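You operate a simulated robot arm through the tools that you are given. There is no shell and no other tool. Be economical: measure what you need, move in short steps, check, and stop when the job is done.

The job below is to be done with a simulated robot arm. You get a single attempt, and the scene is never put back.

Task
Stack the can marked "grease" from the top of the side bench on top of the can labelled "oil".
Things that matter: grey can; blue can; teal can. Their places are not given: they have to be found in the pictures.

The check looks at the end state, three seconds after you hand in, the way a careful person would. Anything else that was tipped, shoved, dropped, spilled or broken makes it a failure.

Robot
A 7-joint arm with a two-finger parallel gripper, fixed in place. Base frame: the origin is at the foot of the arm, x ahead of it, y to its left, z up; the work surface is at about z = 0. Lengths are in mm, angles in degrees, forces in N, time in s.
With the tool pointing down near the work surface it reaches from about 220 to 580 mm from the base axis. Its first joint turns from -66.0 to 66.0 degrees. Payload 2.5 kg.
The TCP is the grasp point between the finger pads, 23 mm short of the fingertips. In the tool frame z runs along the fingers and y along their closing line. Largest opening 94 mm; finger width 38, thickness 10; the body of the gripper, 54 by 96 mm, starts 39 mm behind the TCP.
Orientation is that of the tool frame in the base frame, as a unit quaternion [w, x, y, z]. With the fingers straight down and closing along the base's y, the tool's x points along the base's -x, its y along +y and its z along -z.

Tools
- The arm moves only by the tool servo_tool. Its arguments are lists of equal length, an entry for each row: "xyz": the shift along the tool's x, y, z in units of 25 mm (1.0 is 25 mm), a list of three; "dr": the turn, a rotation vector about the tool's x, y, z in units of 4 degrees (1.0 is 4 degrees), a list of three. In form: {"xyz": [[tx, ty, tz], ...], "dr": [[wx, wy, wz], ...]}. A call has 1 to 12 rows; each row shifts and turns the commanded pose from where the row before left it, along the tool's axes as they then stand. "hand" is the gripper command, from -1 (shut) to 1 (fully open), values between in proportion, set as the call begins (left out, the last holds). A call with a number of a shift or a turn outside -1 to 1 is refused whole. A row lasts 0.2 s, in which the tool goes at most 50 mm and 8.6 degrees; a call with a longer step from one row to the next is refused whole, and so is a gripper value outside its range. A pose out of reach is approached as far as the arm can. The call stops where the force on the tool passes 40 N (or 10 N more than at its start, if that is more) or the arm is blocked; 0.2 s more then pass. The fingers move at their own pace (about 108 mm/s each) and stop on an object; they squeeze with about 33 N. The grip force told is the motor's: it shows also when the fingers shut on nothing. Time passes only in rows, and 0.2 s behind the last, so rows that do not move let the fingers close. It gives the time, the measured TCP pose, the force on the tool (base axes), the opening and the grip force at its end, in the units of the frame above (readings bear some noise), and new pictures: "views" is both (left out), scene, wrist or none.
- Cameras (640 x 400 px; columns grow to the right, rows downward): "scene" is fixed at [99.3, -402.5, 547.7]; the picture's right is [0.93, -0.37, 0.00], its down [-0.18, -0.45, -0.88] and it looks along [0.32, 0.82, -0.48] (base axes); focal length 336 px, centre (320, 200). "wrist" rides on the gripper at [-39, 0, -44] in the tool frame; the picture's right is [0.00, -1.00, 0.00], its down [0.97, 0.00, -0.24] and it looks along [0.24, 0.00, 0.97] (tool axes); focal length 218 px, centre (320, 200).
- probe_pixels(camera, pixels): for up to 12 pixels [column, row] of the newest picture of that camera ("zoom" is the newest enlarged one), the place [x, y, z] in the base frame of the surface seen there, good to about 2 mm, but the place of the scene camera against the robot may be out by one fixed shift of up to 12 mm in any direction. No time passes.
- close_up(camera, box): a new picture of the part [left, top, right, bottom] of that camera's present view, enlarged. No time passes.
- sign_off(): hands the job in; it is judged then, once.

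Keep the steps short. Do not move on a guess: measure, check each grasp and each placing, and mend mistakes. In all there are 60 turns and 120 pictures (those below and enlarged ones count). Leave the gripper open and the arm clear of the work at the hand-in unless told otherwise, and finish with a single line.

The tools are called after "Emit:" as a command line: name --argument value ..., lists and objects as JSON in quotes. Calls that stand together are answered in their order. servo_tool: Moves the arm, as the interface text tells. Its arguments: {"type":"object","properties":{"xyz":{"type":"array","items":{"type":"array","items":{"type":"number"}}},"dr":{"type":"array","items":{"type":"array","items":{"type":"number"}}},"hand":{"type":"number"},"views":{"type":"string","enum":["both","scene","wrist","none"]}},"required":["xyz","dr"]} The other tools are called the same way: probe_pixels (camera, pixels) gives the place of the surface under pixels of a picture; close_up (camera, box) takes an enlarged picture of a part of a camera's view; sign_off () hands the job in.

At the start:

```text
clock: 0.0
tcp_pos: [413.1, 122.1, 380.9]
orientation: [0.0, -0.001, 1.0, 0.0]
contact_force: [0.9, -0.5, 0.8]
width: 94.1
grasp_force: 0.1
```

scene: 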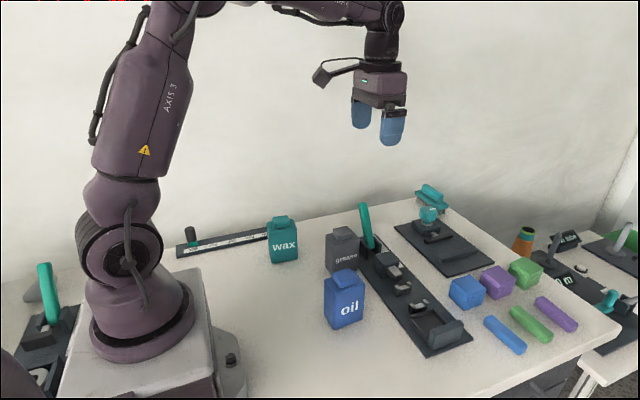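
wrist: 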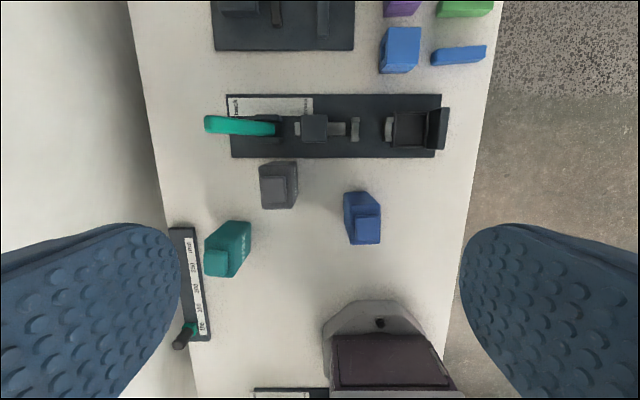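

I see a grey can (about 342,250) that looks marked "grease", a blue "oil" can (343,300) and a teal "wax" can (283,240). I'll enlarge both views to read the labels.

Emit:
close_up --camera "scene" --box '[240, 190, 480, 340]'

Emit:
close_up --camera "wrist" --box '[160, 80, 480, 280]'

Emit:
close_up --camera "scene" --box '[480, 190, 640, 290]'

```text
2.67 times, centred on (360, 265) of scene
```

zoom: 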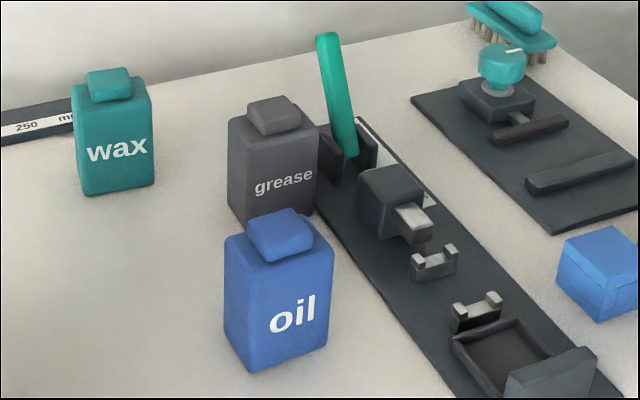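

```text
2.00 times, centred on (320, 180) of wrist
```

zoom: 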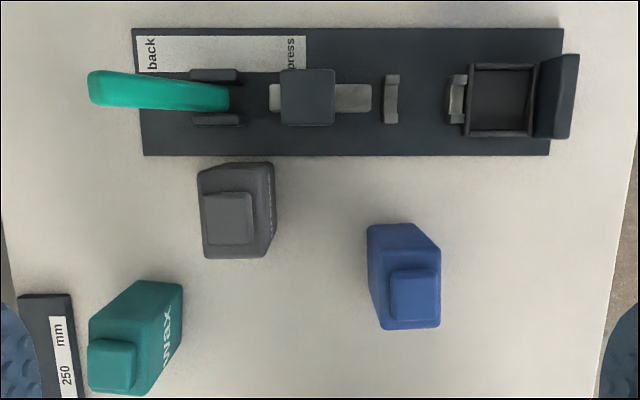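

```text
4.00 times, centred on (560, 240) of scene
```

zoom: 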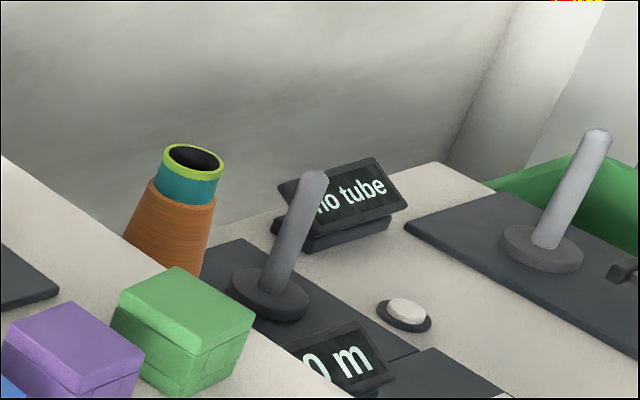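

Labels are confirmed: grey = grease, blue = oil. Next I probe the caps and bodies in the wrist view.

Emit:
probe_pixels --camera "wrist" --pixels '[[274, 189], [264, 179], [284, 179], [284, 199], [264, 199], [277, 170], [293, 175], [293, 200], [274, 163], [261, 168], [295, 162], [297, 190]]'

Emit:
probe_pixels --camera "wrist" --pixels '[[367, 228], [357, 218], [377, 218], [377, 238], [357, 238], [350, 230], [350, 210], [365, 205], [378, 210], [350, 242], [346, 196], [363, 193]]'

Emit:
close_up --camera "wrist" --box '[240, 150, 400, 250]'

```text
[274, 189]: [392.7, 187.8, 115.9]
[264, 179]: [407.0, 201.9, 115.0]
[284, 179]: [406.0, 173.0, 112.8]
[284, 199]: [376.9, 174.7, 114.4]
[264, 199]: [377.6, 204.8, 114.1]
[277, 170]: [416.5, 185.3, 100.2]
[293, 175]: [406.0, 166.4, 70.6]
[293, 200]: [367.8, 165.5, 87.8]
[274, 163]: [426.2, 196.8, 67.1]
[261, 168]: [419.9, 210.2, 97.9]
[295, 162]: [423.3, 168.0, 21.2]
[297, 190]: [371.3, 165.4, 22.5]
```

```text
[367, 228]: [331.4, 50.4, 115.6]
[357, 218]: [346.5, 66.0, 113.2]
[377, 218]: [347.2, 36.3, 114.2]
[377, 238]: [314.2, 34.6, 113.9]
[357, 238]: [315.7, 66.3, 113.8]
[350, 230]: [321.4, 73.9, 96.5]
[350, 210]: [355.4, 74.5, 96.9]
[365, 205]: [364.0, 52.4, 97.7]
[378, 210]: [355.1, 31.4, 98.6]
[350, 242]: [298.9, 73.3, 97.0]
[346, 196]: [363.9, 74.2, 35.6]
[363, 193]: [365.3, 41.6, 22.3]
```

```text
4.00 times, centred on (320, 200) of wrist
```

zoom: 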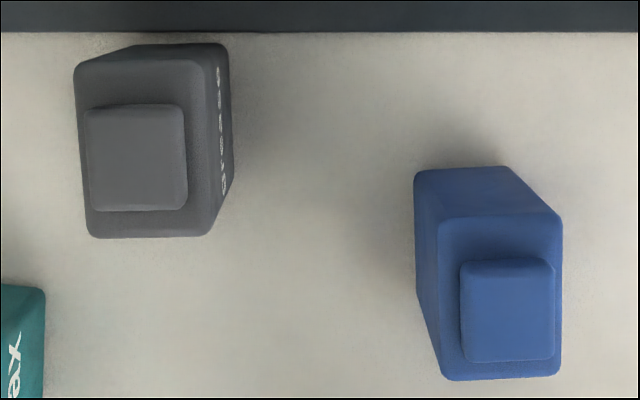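

Sizes so far: body top about z 97, cap top about 115, footprint about 62 (x) by 46 (y). Before descending I check the neighbours: wax can, lever and press plate.

Emit:
probe_pixels --camera "wrist" --pixels '[[208, 124], [225, 125], [245, 126], [265, 128], [316, 128], [262, 117], [235, 155], [215, 260], [235, 225], [250, 225], [246, 255], [222, 272]]'

Emit:
probe_pixels --camera "zoom" --pixels '[[82, 150], [90, 225], [205, 225], [200, 150], [197, 75], [90, 80], [445, 225], [450, 370], [555, 370], [557, 225], [500, 222], [500, 372]]'

```text
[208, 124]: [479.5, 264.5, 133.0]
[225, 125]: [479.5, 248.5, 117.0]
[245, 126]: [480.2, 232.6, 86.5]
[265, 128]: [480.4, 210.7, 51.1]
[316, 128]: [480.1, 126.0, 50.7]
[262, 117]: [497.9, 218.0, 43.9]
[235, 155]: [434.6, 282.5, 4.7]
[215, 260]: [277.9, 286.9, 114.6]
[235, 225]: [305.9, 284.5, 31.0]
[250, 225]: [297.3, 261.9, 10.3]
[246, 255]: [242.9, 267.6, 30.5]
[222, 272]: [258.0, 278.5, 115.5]
```

```text
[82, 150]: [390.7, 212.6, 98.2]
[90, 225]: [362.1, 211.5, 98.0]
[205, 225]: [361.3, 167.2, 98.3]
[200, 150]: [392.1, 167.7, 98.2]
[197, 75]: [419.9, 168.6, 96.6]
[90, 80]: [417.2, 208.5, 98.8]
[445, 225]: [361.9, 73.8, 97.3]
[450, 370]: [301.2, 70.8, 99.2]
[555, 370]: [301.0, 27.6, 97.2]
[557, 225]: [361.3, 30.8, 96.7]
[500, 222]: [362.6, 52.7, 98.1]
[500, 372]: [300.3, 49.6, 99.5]
```

The wax can (x < 306) and lever (x about 480) are clear of the approach. Grey centre is about (392, 189), so I move above it at z of about 200 and look again.

Emit:
servo_tool --xyz '[[0.105, 0.335, 0.9], [0.105, 0.335, 0.9], [0.105, 0.335, 0.9], [0.105, 0.335, 0.9], [0.105, 0.335, 0.9], [0.105, 0.335, 0.9], [0.105, 0.335, 0.9], [0.105, 0.335, 0.9], [0, 0, 0]]' --dr '[[0, 0, 0], [0, 0, 0], [0, 0, 0], [0, 0, 0], [0, 0, 0], [0, 0, 0], [0, 0, 0], [0, 0, 0], [0, 0, 0]]' --hand 1

```text
clock: 2.0
tcp_pos: [393.3, 188.3, 202.6]
orientation: [0.0, 0.0, 1.0, 0.0]
contact_force: [-0.1, -0.4, -0.1]
width: 93.9
grasp_force: 0.2
```

scene: 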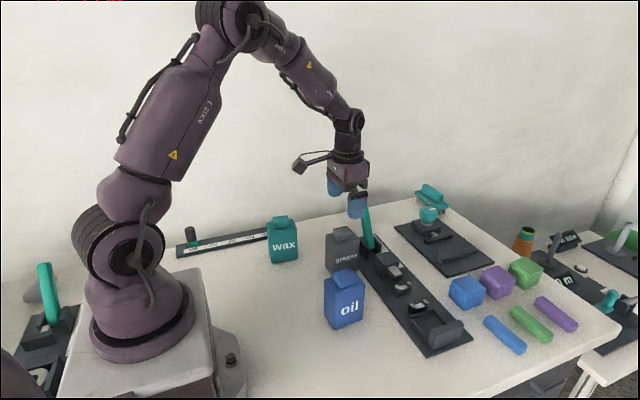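
wrist: 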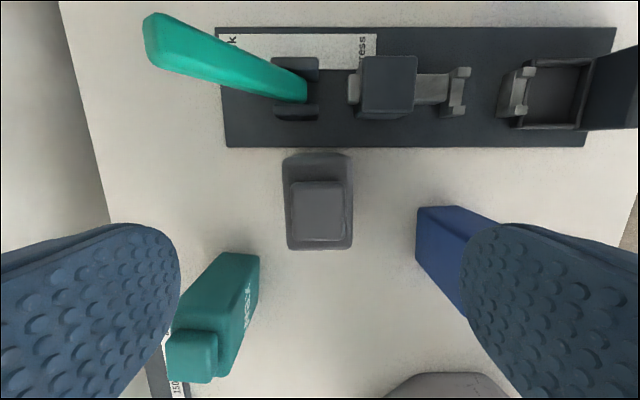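

I'm above the grey can. I enlarge it to check its yaw and centre.

Emit:
close_up --camera "wrist" --box '[240, 150, 400, 250]'

Emit:
probe_pixels --camera "zoom" --pixels '[[185, 120], [190, 250], [195, 360], [435, 120], [438, 250], [440, 360], [215, 150], [220, 330], [405, 150], [405, 330], [310, 382], [310, 50]]'

```text
4.00 times, centred on (320, 200) of wrist
```

zoom: 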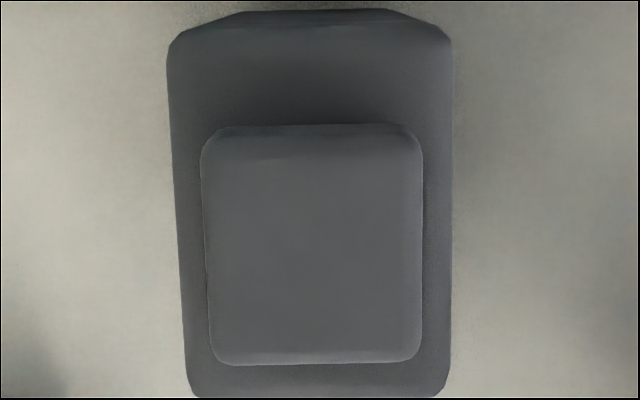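

```text
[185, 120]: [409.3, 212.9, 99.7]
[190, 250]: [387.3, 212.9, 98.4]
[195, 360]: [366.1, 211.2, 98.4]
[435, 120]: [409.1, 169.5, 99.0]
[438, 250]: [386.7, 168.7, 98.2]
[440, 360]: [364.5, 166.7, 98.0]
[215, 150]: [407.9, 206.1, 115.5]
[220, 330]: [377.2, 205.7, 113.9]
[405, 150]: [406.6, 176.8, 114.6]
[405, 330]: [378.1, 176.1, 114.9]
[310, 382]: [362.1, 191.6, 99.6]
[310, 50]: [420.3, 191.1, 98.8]
```

Grey body centre is about (391.5, 190), yaw about 1.5°. I descend straight to z of about 85, which leaves the gripper body about 9 mm above the cap.

Emit:
servo_tool --xyz '[[0.06, 0.07, 0.78], [0, 0, 0.78], [0, 0, 0.78], [0, 0, 0.78], [0, 0, 0.78], [0, 0, 0.78], [0, 0, 0]]' --dr '[[0, 0, 0], [0, 0, 0], [0, 0, 0], [0, 0, 0], [0, 0, 0], [0, 0, 0], [0, 0, 0]]'

```text
clock: 3.6
tcp_pos: [391.1, 191.4, 83.6]
orientation: [0.0, 0.0, 1.0, 0.0]
contact_force: [0.7, 0.2, 0.0]
width: 93.8
grasp_force: 0.0
```

scene: 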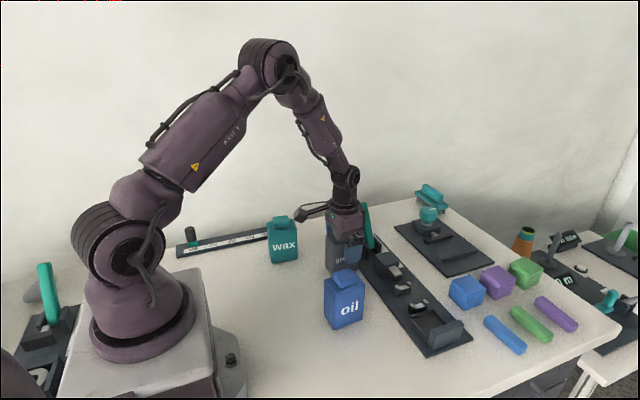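
wrist: 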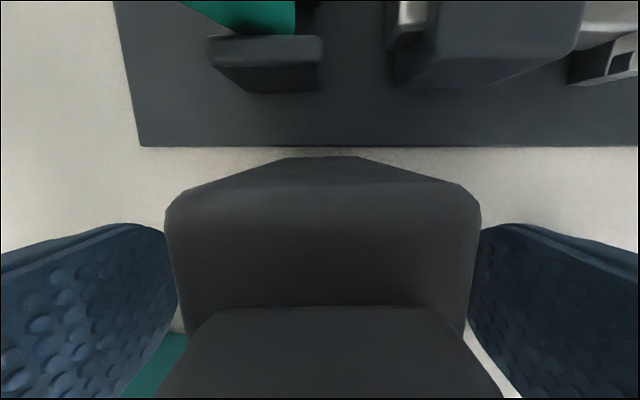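

The can sits centrally between the fingers with no contact. Next I close the gripper.

Emit:
servo_tool --xyz '[[0, 0, 0], [0, 0, 0], [0, 0, 0], [0, 0, 0]]' --dr '[[0, 0, 0], [0, 0, 0], [0, 0, 0], [0, 0, 0]]' --hand -1 --views "wrist"

```text
clock: 4.6
tcp_pos: [391.9, 192.2, 83.4]
orientation: [0.0, 0.0, 1.0, 0.001]
contact_force: [0.9, -1.3, 0.6]
width: 49.6
grasp_force: 32.5
```

wrist: 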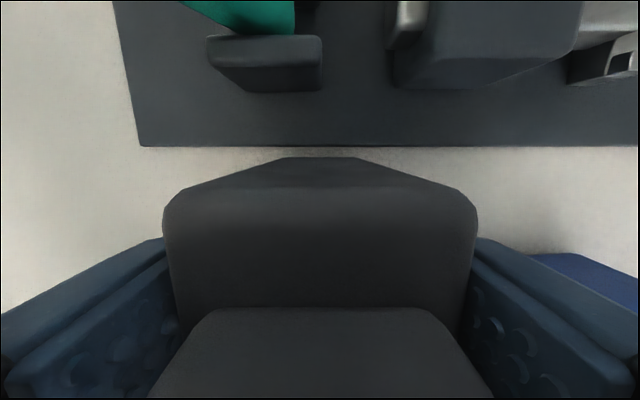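

The grip holds at 49.6 mm and 32.5 N. I lift straight up about 155 mm and check.

Emit:
servo_tool --xyz '[[0, 0, -0.4], [0, 0, -0.8], [0, 0, -0.8], [0, 0, -0.8], [0, 0, -0.8], [0, 0, -0.8], [0, 0, -0.8], [0, 0, -0.6], [0, 0, -0.4], [0, 0, 0]]' --dr '[[0, 0, 0], [0, 0, 0], [0, 0, 0], [0, 0, 0], [0, 0, 0], [0, 0, 0], [0, 0, 0], [0, 0, 0], [0, 0, 0], [0, 0, 0]]'

```text
clock: 6.8
tcp_pos: [390.5, 190.9, 239.0]
orientation: [0.0, 0.0, 1.0, 0.0]
contact_force: [-0.1, -0.6, -2.5]
width: 49.9
grasp_force: 33.0
```

scene: 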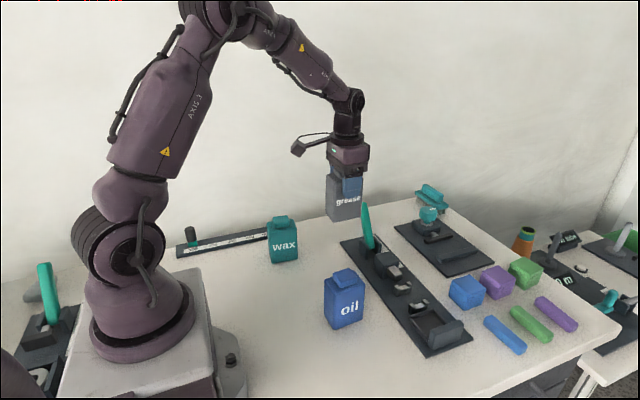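
wrist: 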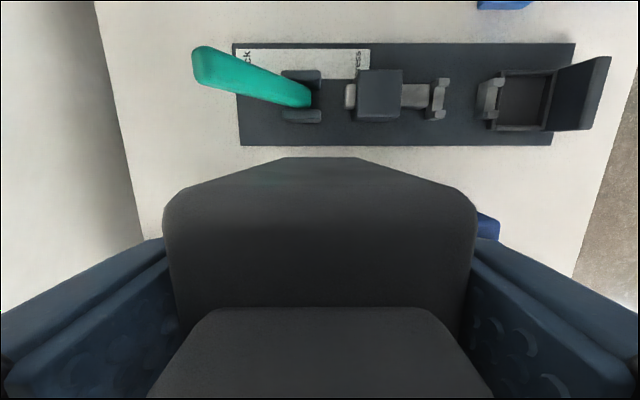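

The can is held and lifted, with its base at about z 155. Oil centre measured about (331, 51), so I move across level: dx −60, dy −140.

Emit:
servo_tool --xyz '[[0.15, -0.35, 0], [0.3, -0.7, 0], [0.3, -0.7, 0], [0.3, -0.7, 0], [0.3, -0.7, 0], [0.3, -0.7, 0], [0.3, -0.7, 0], [0.3, -0.7, 0], [0.15, -0.35, 0], [0, 0, 0], [0, 0, 0]]' --dr '[[0, 0, 0], [0, 0, 0], [0, 0, 0], [0, 0, 0], [0, 0, 0], [0, 0, 0], [0, 0, 0], [0, 0, 0], [0, 0, 0], [0, 0, 0], [0, 0, 0]]'

```text
clock: 9.2
tcp_pos: [331.2, 50.9, 238.9]
orientation: [0.0, 0.0, 1.0, 0.0]
contact_force: [0.2, -0.3, -3.5]
width: 50.1
grasp_force: 33.5
```

scene: 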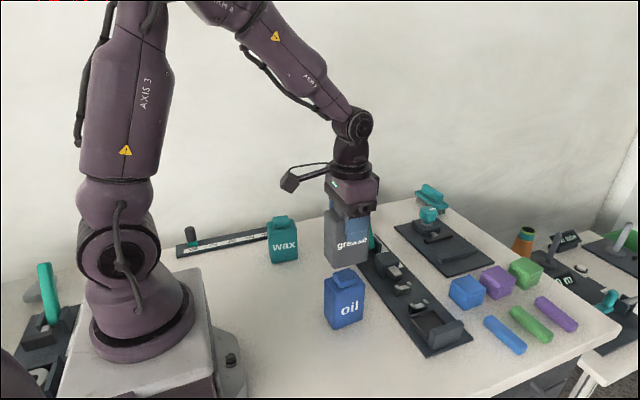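
wrist: 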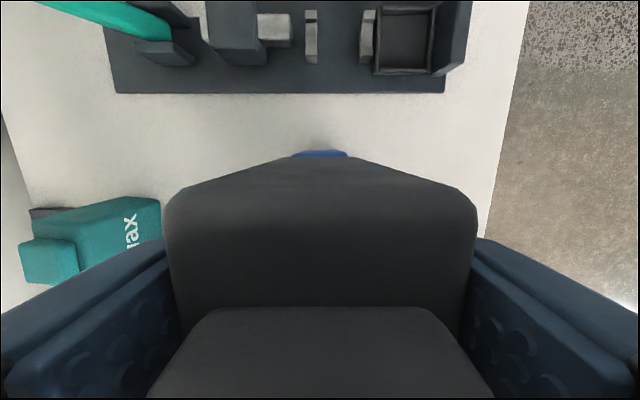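

The grease can now hangs over oil. I compare both in an enlarged scene picture, since the fixed camera shift cancels between them.

Emit:
close_up --camera "scene" --box '[264, 190, 424, 340]'

Emit:
close_up --camera "scene" --box '[248, 230, 440, 350]'

```text
2.67 times, centred on (344, 265) of scene
```

zoom: 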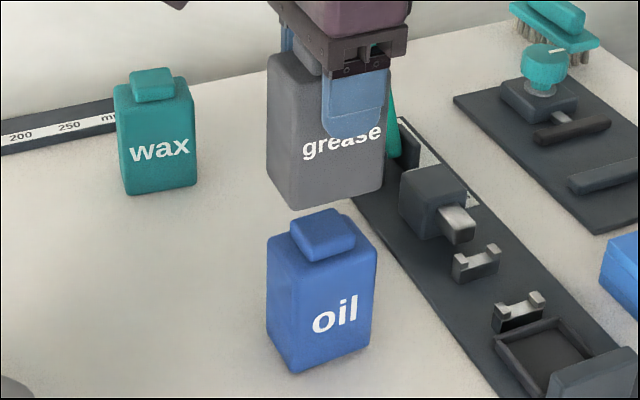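

```text
3.33 times, centred on (344, 290) of scene
```

zoom: 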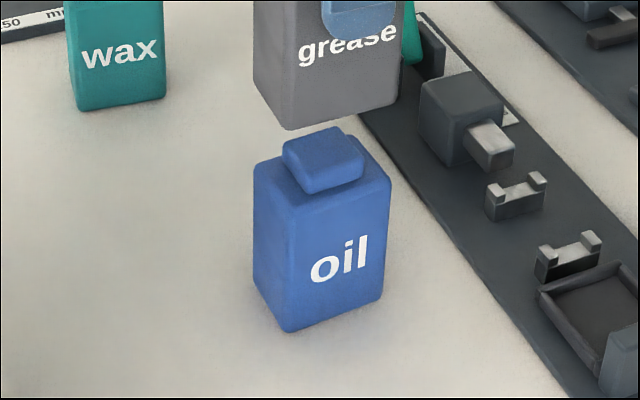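

Next I probe the front (−y) and left (−x) faces of both cans.

Emit:
probe_pixels --camera "zoom" --pixels '[[310, 100], [350, 90], [390, 85], [270, 50], [270, 85], [305, 230], [340, 215], [380, 210], [270, 220], [270, 265], [322, 145], [290, 126]]'

```text
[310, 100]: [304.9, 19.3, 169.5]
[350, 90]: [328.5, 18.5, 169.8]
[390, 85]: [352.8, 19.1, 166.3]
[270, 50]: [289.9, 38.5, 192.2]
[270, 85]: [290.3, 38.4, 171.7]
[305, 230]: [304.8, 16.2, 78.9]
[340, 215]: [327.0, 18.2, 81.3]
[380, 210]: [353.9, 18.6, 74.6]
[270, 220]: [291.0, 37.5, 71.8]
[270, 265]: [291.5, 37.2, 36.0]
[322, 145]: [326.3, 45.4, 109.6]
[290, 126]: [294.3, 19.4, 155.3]
```

The cans align within 1–1.5 mm, and oil is yawed about +2.5°. I apply a small correction and lower 34 mm to just above the cap.

Emit:
servo_tool --xyz '[[-0.03, -0.05, 0], [0, 0, 0.34], [0, 0, 0.34], [0, 0, 0.34], [0, 0, 0.34], [0, 0, 0], [0, 0, 0]]' --dr '[[0, 0, -0.6], [0, 0, 0], [0, 0, 0], [0, 0, 0], [0, 0, 0], [0, 0, 0], [0, 0, 0]]' --views "none"

Emit:
close_up --camera "scene" --box '[264, 230, 424, 330]'

```text
clock: 10.8
tcp_pos: [333.2, 51.1, 204.8]
orientation: [-0.001, -0.021, 1.0, 0.0]
contact_force: [0.4, 0.4, -2.9]
width: 49.8
grasp_force: 32.8
```

```text
4.00 times, centred on (344, 280) of scene
```

zoom: 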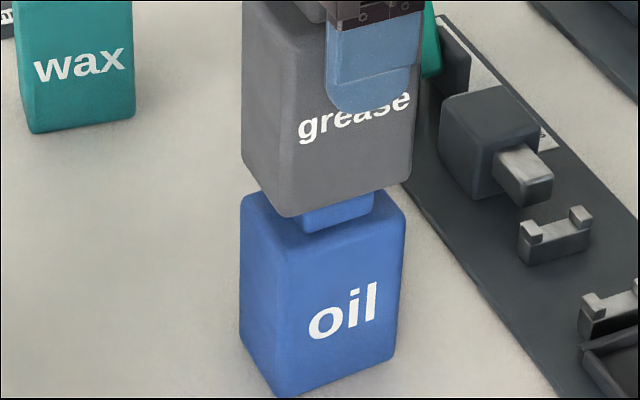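

A probe will confirm alignment.

Emit:
probe_pixels --camera "zoom" --pixels '[[300, 190], [340, 175], [390, 165], [256, 80], [256, 150], [290, 290], [340, 260], [390, 250], [256, 230], [256, 300], [335, 222], [290, 209]]'

```text
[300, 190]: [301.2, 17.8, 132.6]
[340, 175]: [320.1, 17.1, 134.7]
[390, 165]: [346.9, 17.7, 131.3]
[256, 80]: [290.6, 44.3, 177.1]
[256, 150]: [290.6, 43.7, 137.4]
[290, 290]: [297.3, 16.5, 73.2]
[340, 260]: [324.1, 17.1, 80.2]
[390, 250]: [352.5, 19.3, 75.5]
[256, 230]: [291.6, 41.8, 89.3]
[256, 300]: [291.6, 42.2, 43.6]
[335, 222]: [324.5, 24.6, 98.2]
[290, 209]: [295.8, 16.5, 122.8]
```

Alignment is within about 1 mm. I lower in 1–1.5 mm steps until the force shows contact.

Emit:
servo_tool --xyz '[[0, 0, 0.06], [0, 0, 0.06], [0, 0, 0.06], [0, 0, 0]]' --dr '[[0, 0, 0], [0, 0, 0], [0, 0, 0], [0, 0, 0]]' --views "none"

```text
clock: 11.8
tcp_pos: [331.2, 49.2, 200.2]
orientation: [0.0, -0.021, 1.0, 0.0]
contact_force: [-0.5, -0.7, -4.1]
width: 49.8
grasp_force: 32.9
```

No contact yet at z 200; I go on down.

Emit:
servo_tool --xyz '[[0, 0, 0.04], [0, 0, 0]]' --dr '[[0, 0, 0], [0, 0, 0]]' --views "none"

```text
clock: 12.4
tcp_pos: [332.3, 50.4, 200.1]
orientation: [0.001, -0.021, 1.0, 0.0]
contact_force: [-5.3, 1.2, 17.7]
width: 50.0
grasp_force: 32.5
```

Contact, about 18 N upward. I ease up 0.5 mm so nothing springs on release, then look.

Emit:
servo_tool --xyz '[[0, 0, -0.02], [0, 0, 0]]' --dr '[[0, 0, 0], [0, 0, 0]]' --views "none"

Emit:
close_up --camera "scene" --box '[264, 230, 424, 330]'

```text
clock: 13.0
tcp_pos: [332.7, 50.0, 200.6]
orientation: [0.001, -0.021, 1.0, 0.0]
contact_force: [1.1, 0.3, 4.7]
width: 49.8
grasp_force: 32.9
```

```text
4.00 times, centred on (344, 280) of scene
```

zoom: 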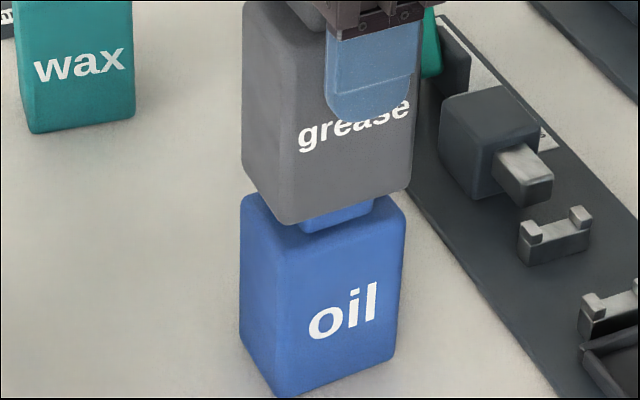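

The can is resting lightly (about 5 N up) and square on the cap. I open in place.

Emit:
servo_tool --xyz '[[0, 0, 0], [0, 0, 0], [0, 0, 0]]' --dr '[[0, 0, 0], [0, 0, 0], [0, 0, 0]]' --hand 0.9

```text
clock: 13.8
tcp_pos: [331.0, 48.5, 200.1]
orientation: [0.0, -0.022, 1.0, 0.0]
contact_force: [0.0, -0.5, -0.2]
width: 89.4
grasp_force: 0.0
```

scene: 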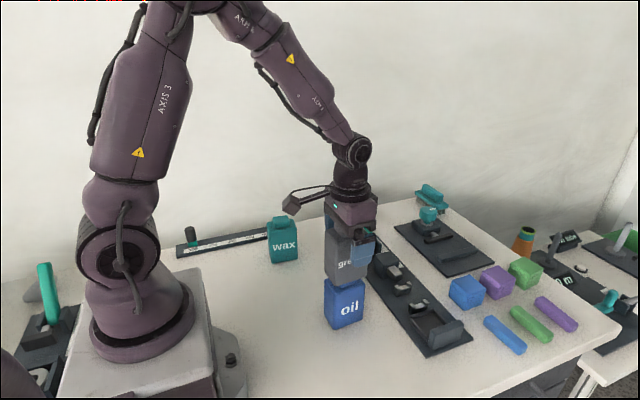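
wrist: 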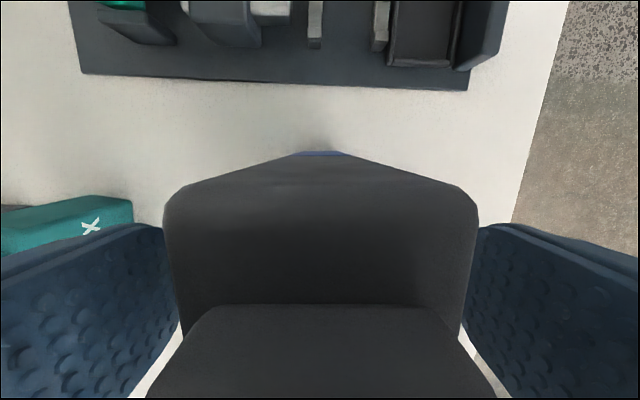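

The can stands free between the open fingers. I withdraw straight up about 150 mm.

Emit:
servo_tool --xyz '[[0, 0, -0.3], [0, 0, -0.6], [0, 0, -0.6], [0, 0, -0.8], [0, 0, -0.8], [0, 0, -0.8], [0, 0, -0.8], [0, 0, -0.8], [0, 0, -0.5], [0, 0, 0]]' --dr '[[0, 0, 0], [0, 0, 0], [0, 0, 0], [0, 0, 0], [0, 0, 0], [0, 0, 0], [0, 0, 0], [0, 0, 0], [0, 0, 0], [0, 0, 0]]' --hand 1

Emit:
close_up --camera "scene" --box '[248, 210, 440, 330]'

```text
clock: 16.0
tcp_pos: [331.0, 49.8, 352.2]
orientation: [0.0, -0.021, 1.0, 0.0]
contact_force: [0.7, -0.5, 0.2]
width: 94.0
grasp_force: 0.0
```

scene: 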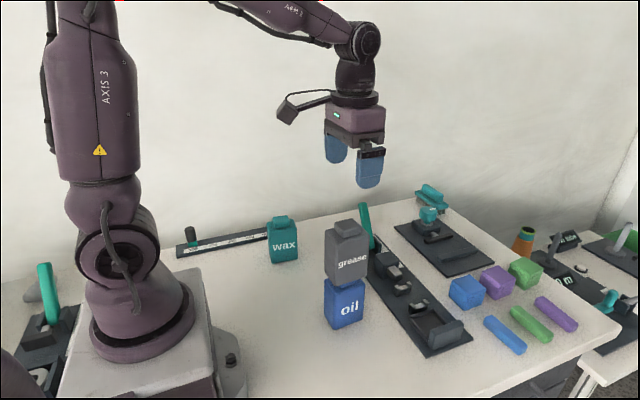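
wrist: 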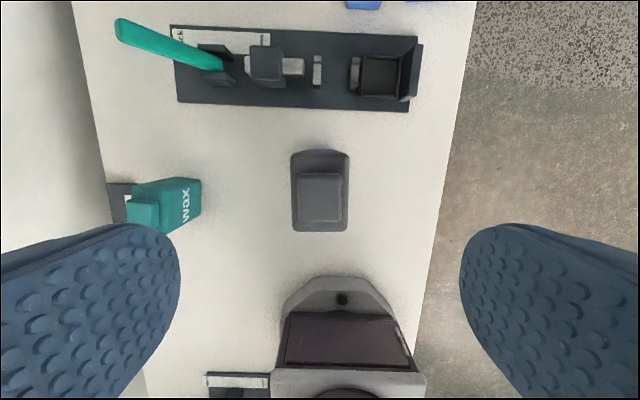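

```text
3.33 times, centred on (344, 270) of scene
```

zoom: 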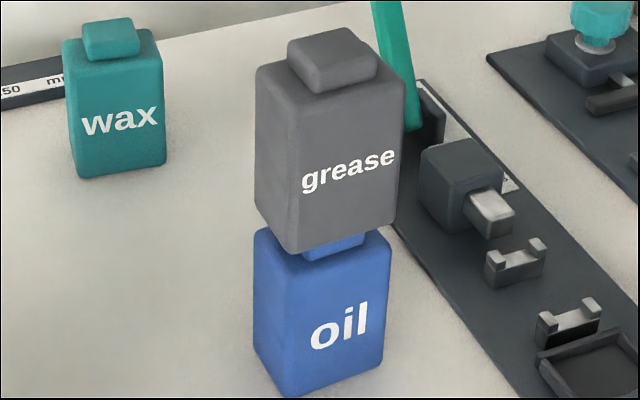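

The stack stands upright and square, everything else is where it was, and the gripper is open and clear. I hand in.

Emit:
sign_off

```text
The job is handed in.
```

The grease can is stacked upright and square on the cap of the oil can, nothing else was disturbed, and the arm is open and clear; the job is handed in.
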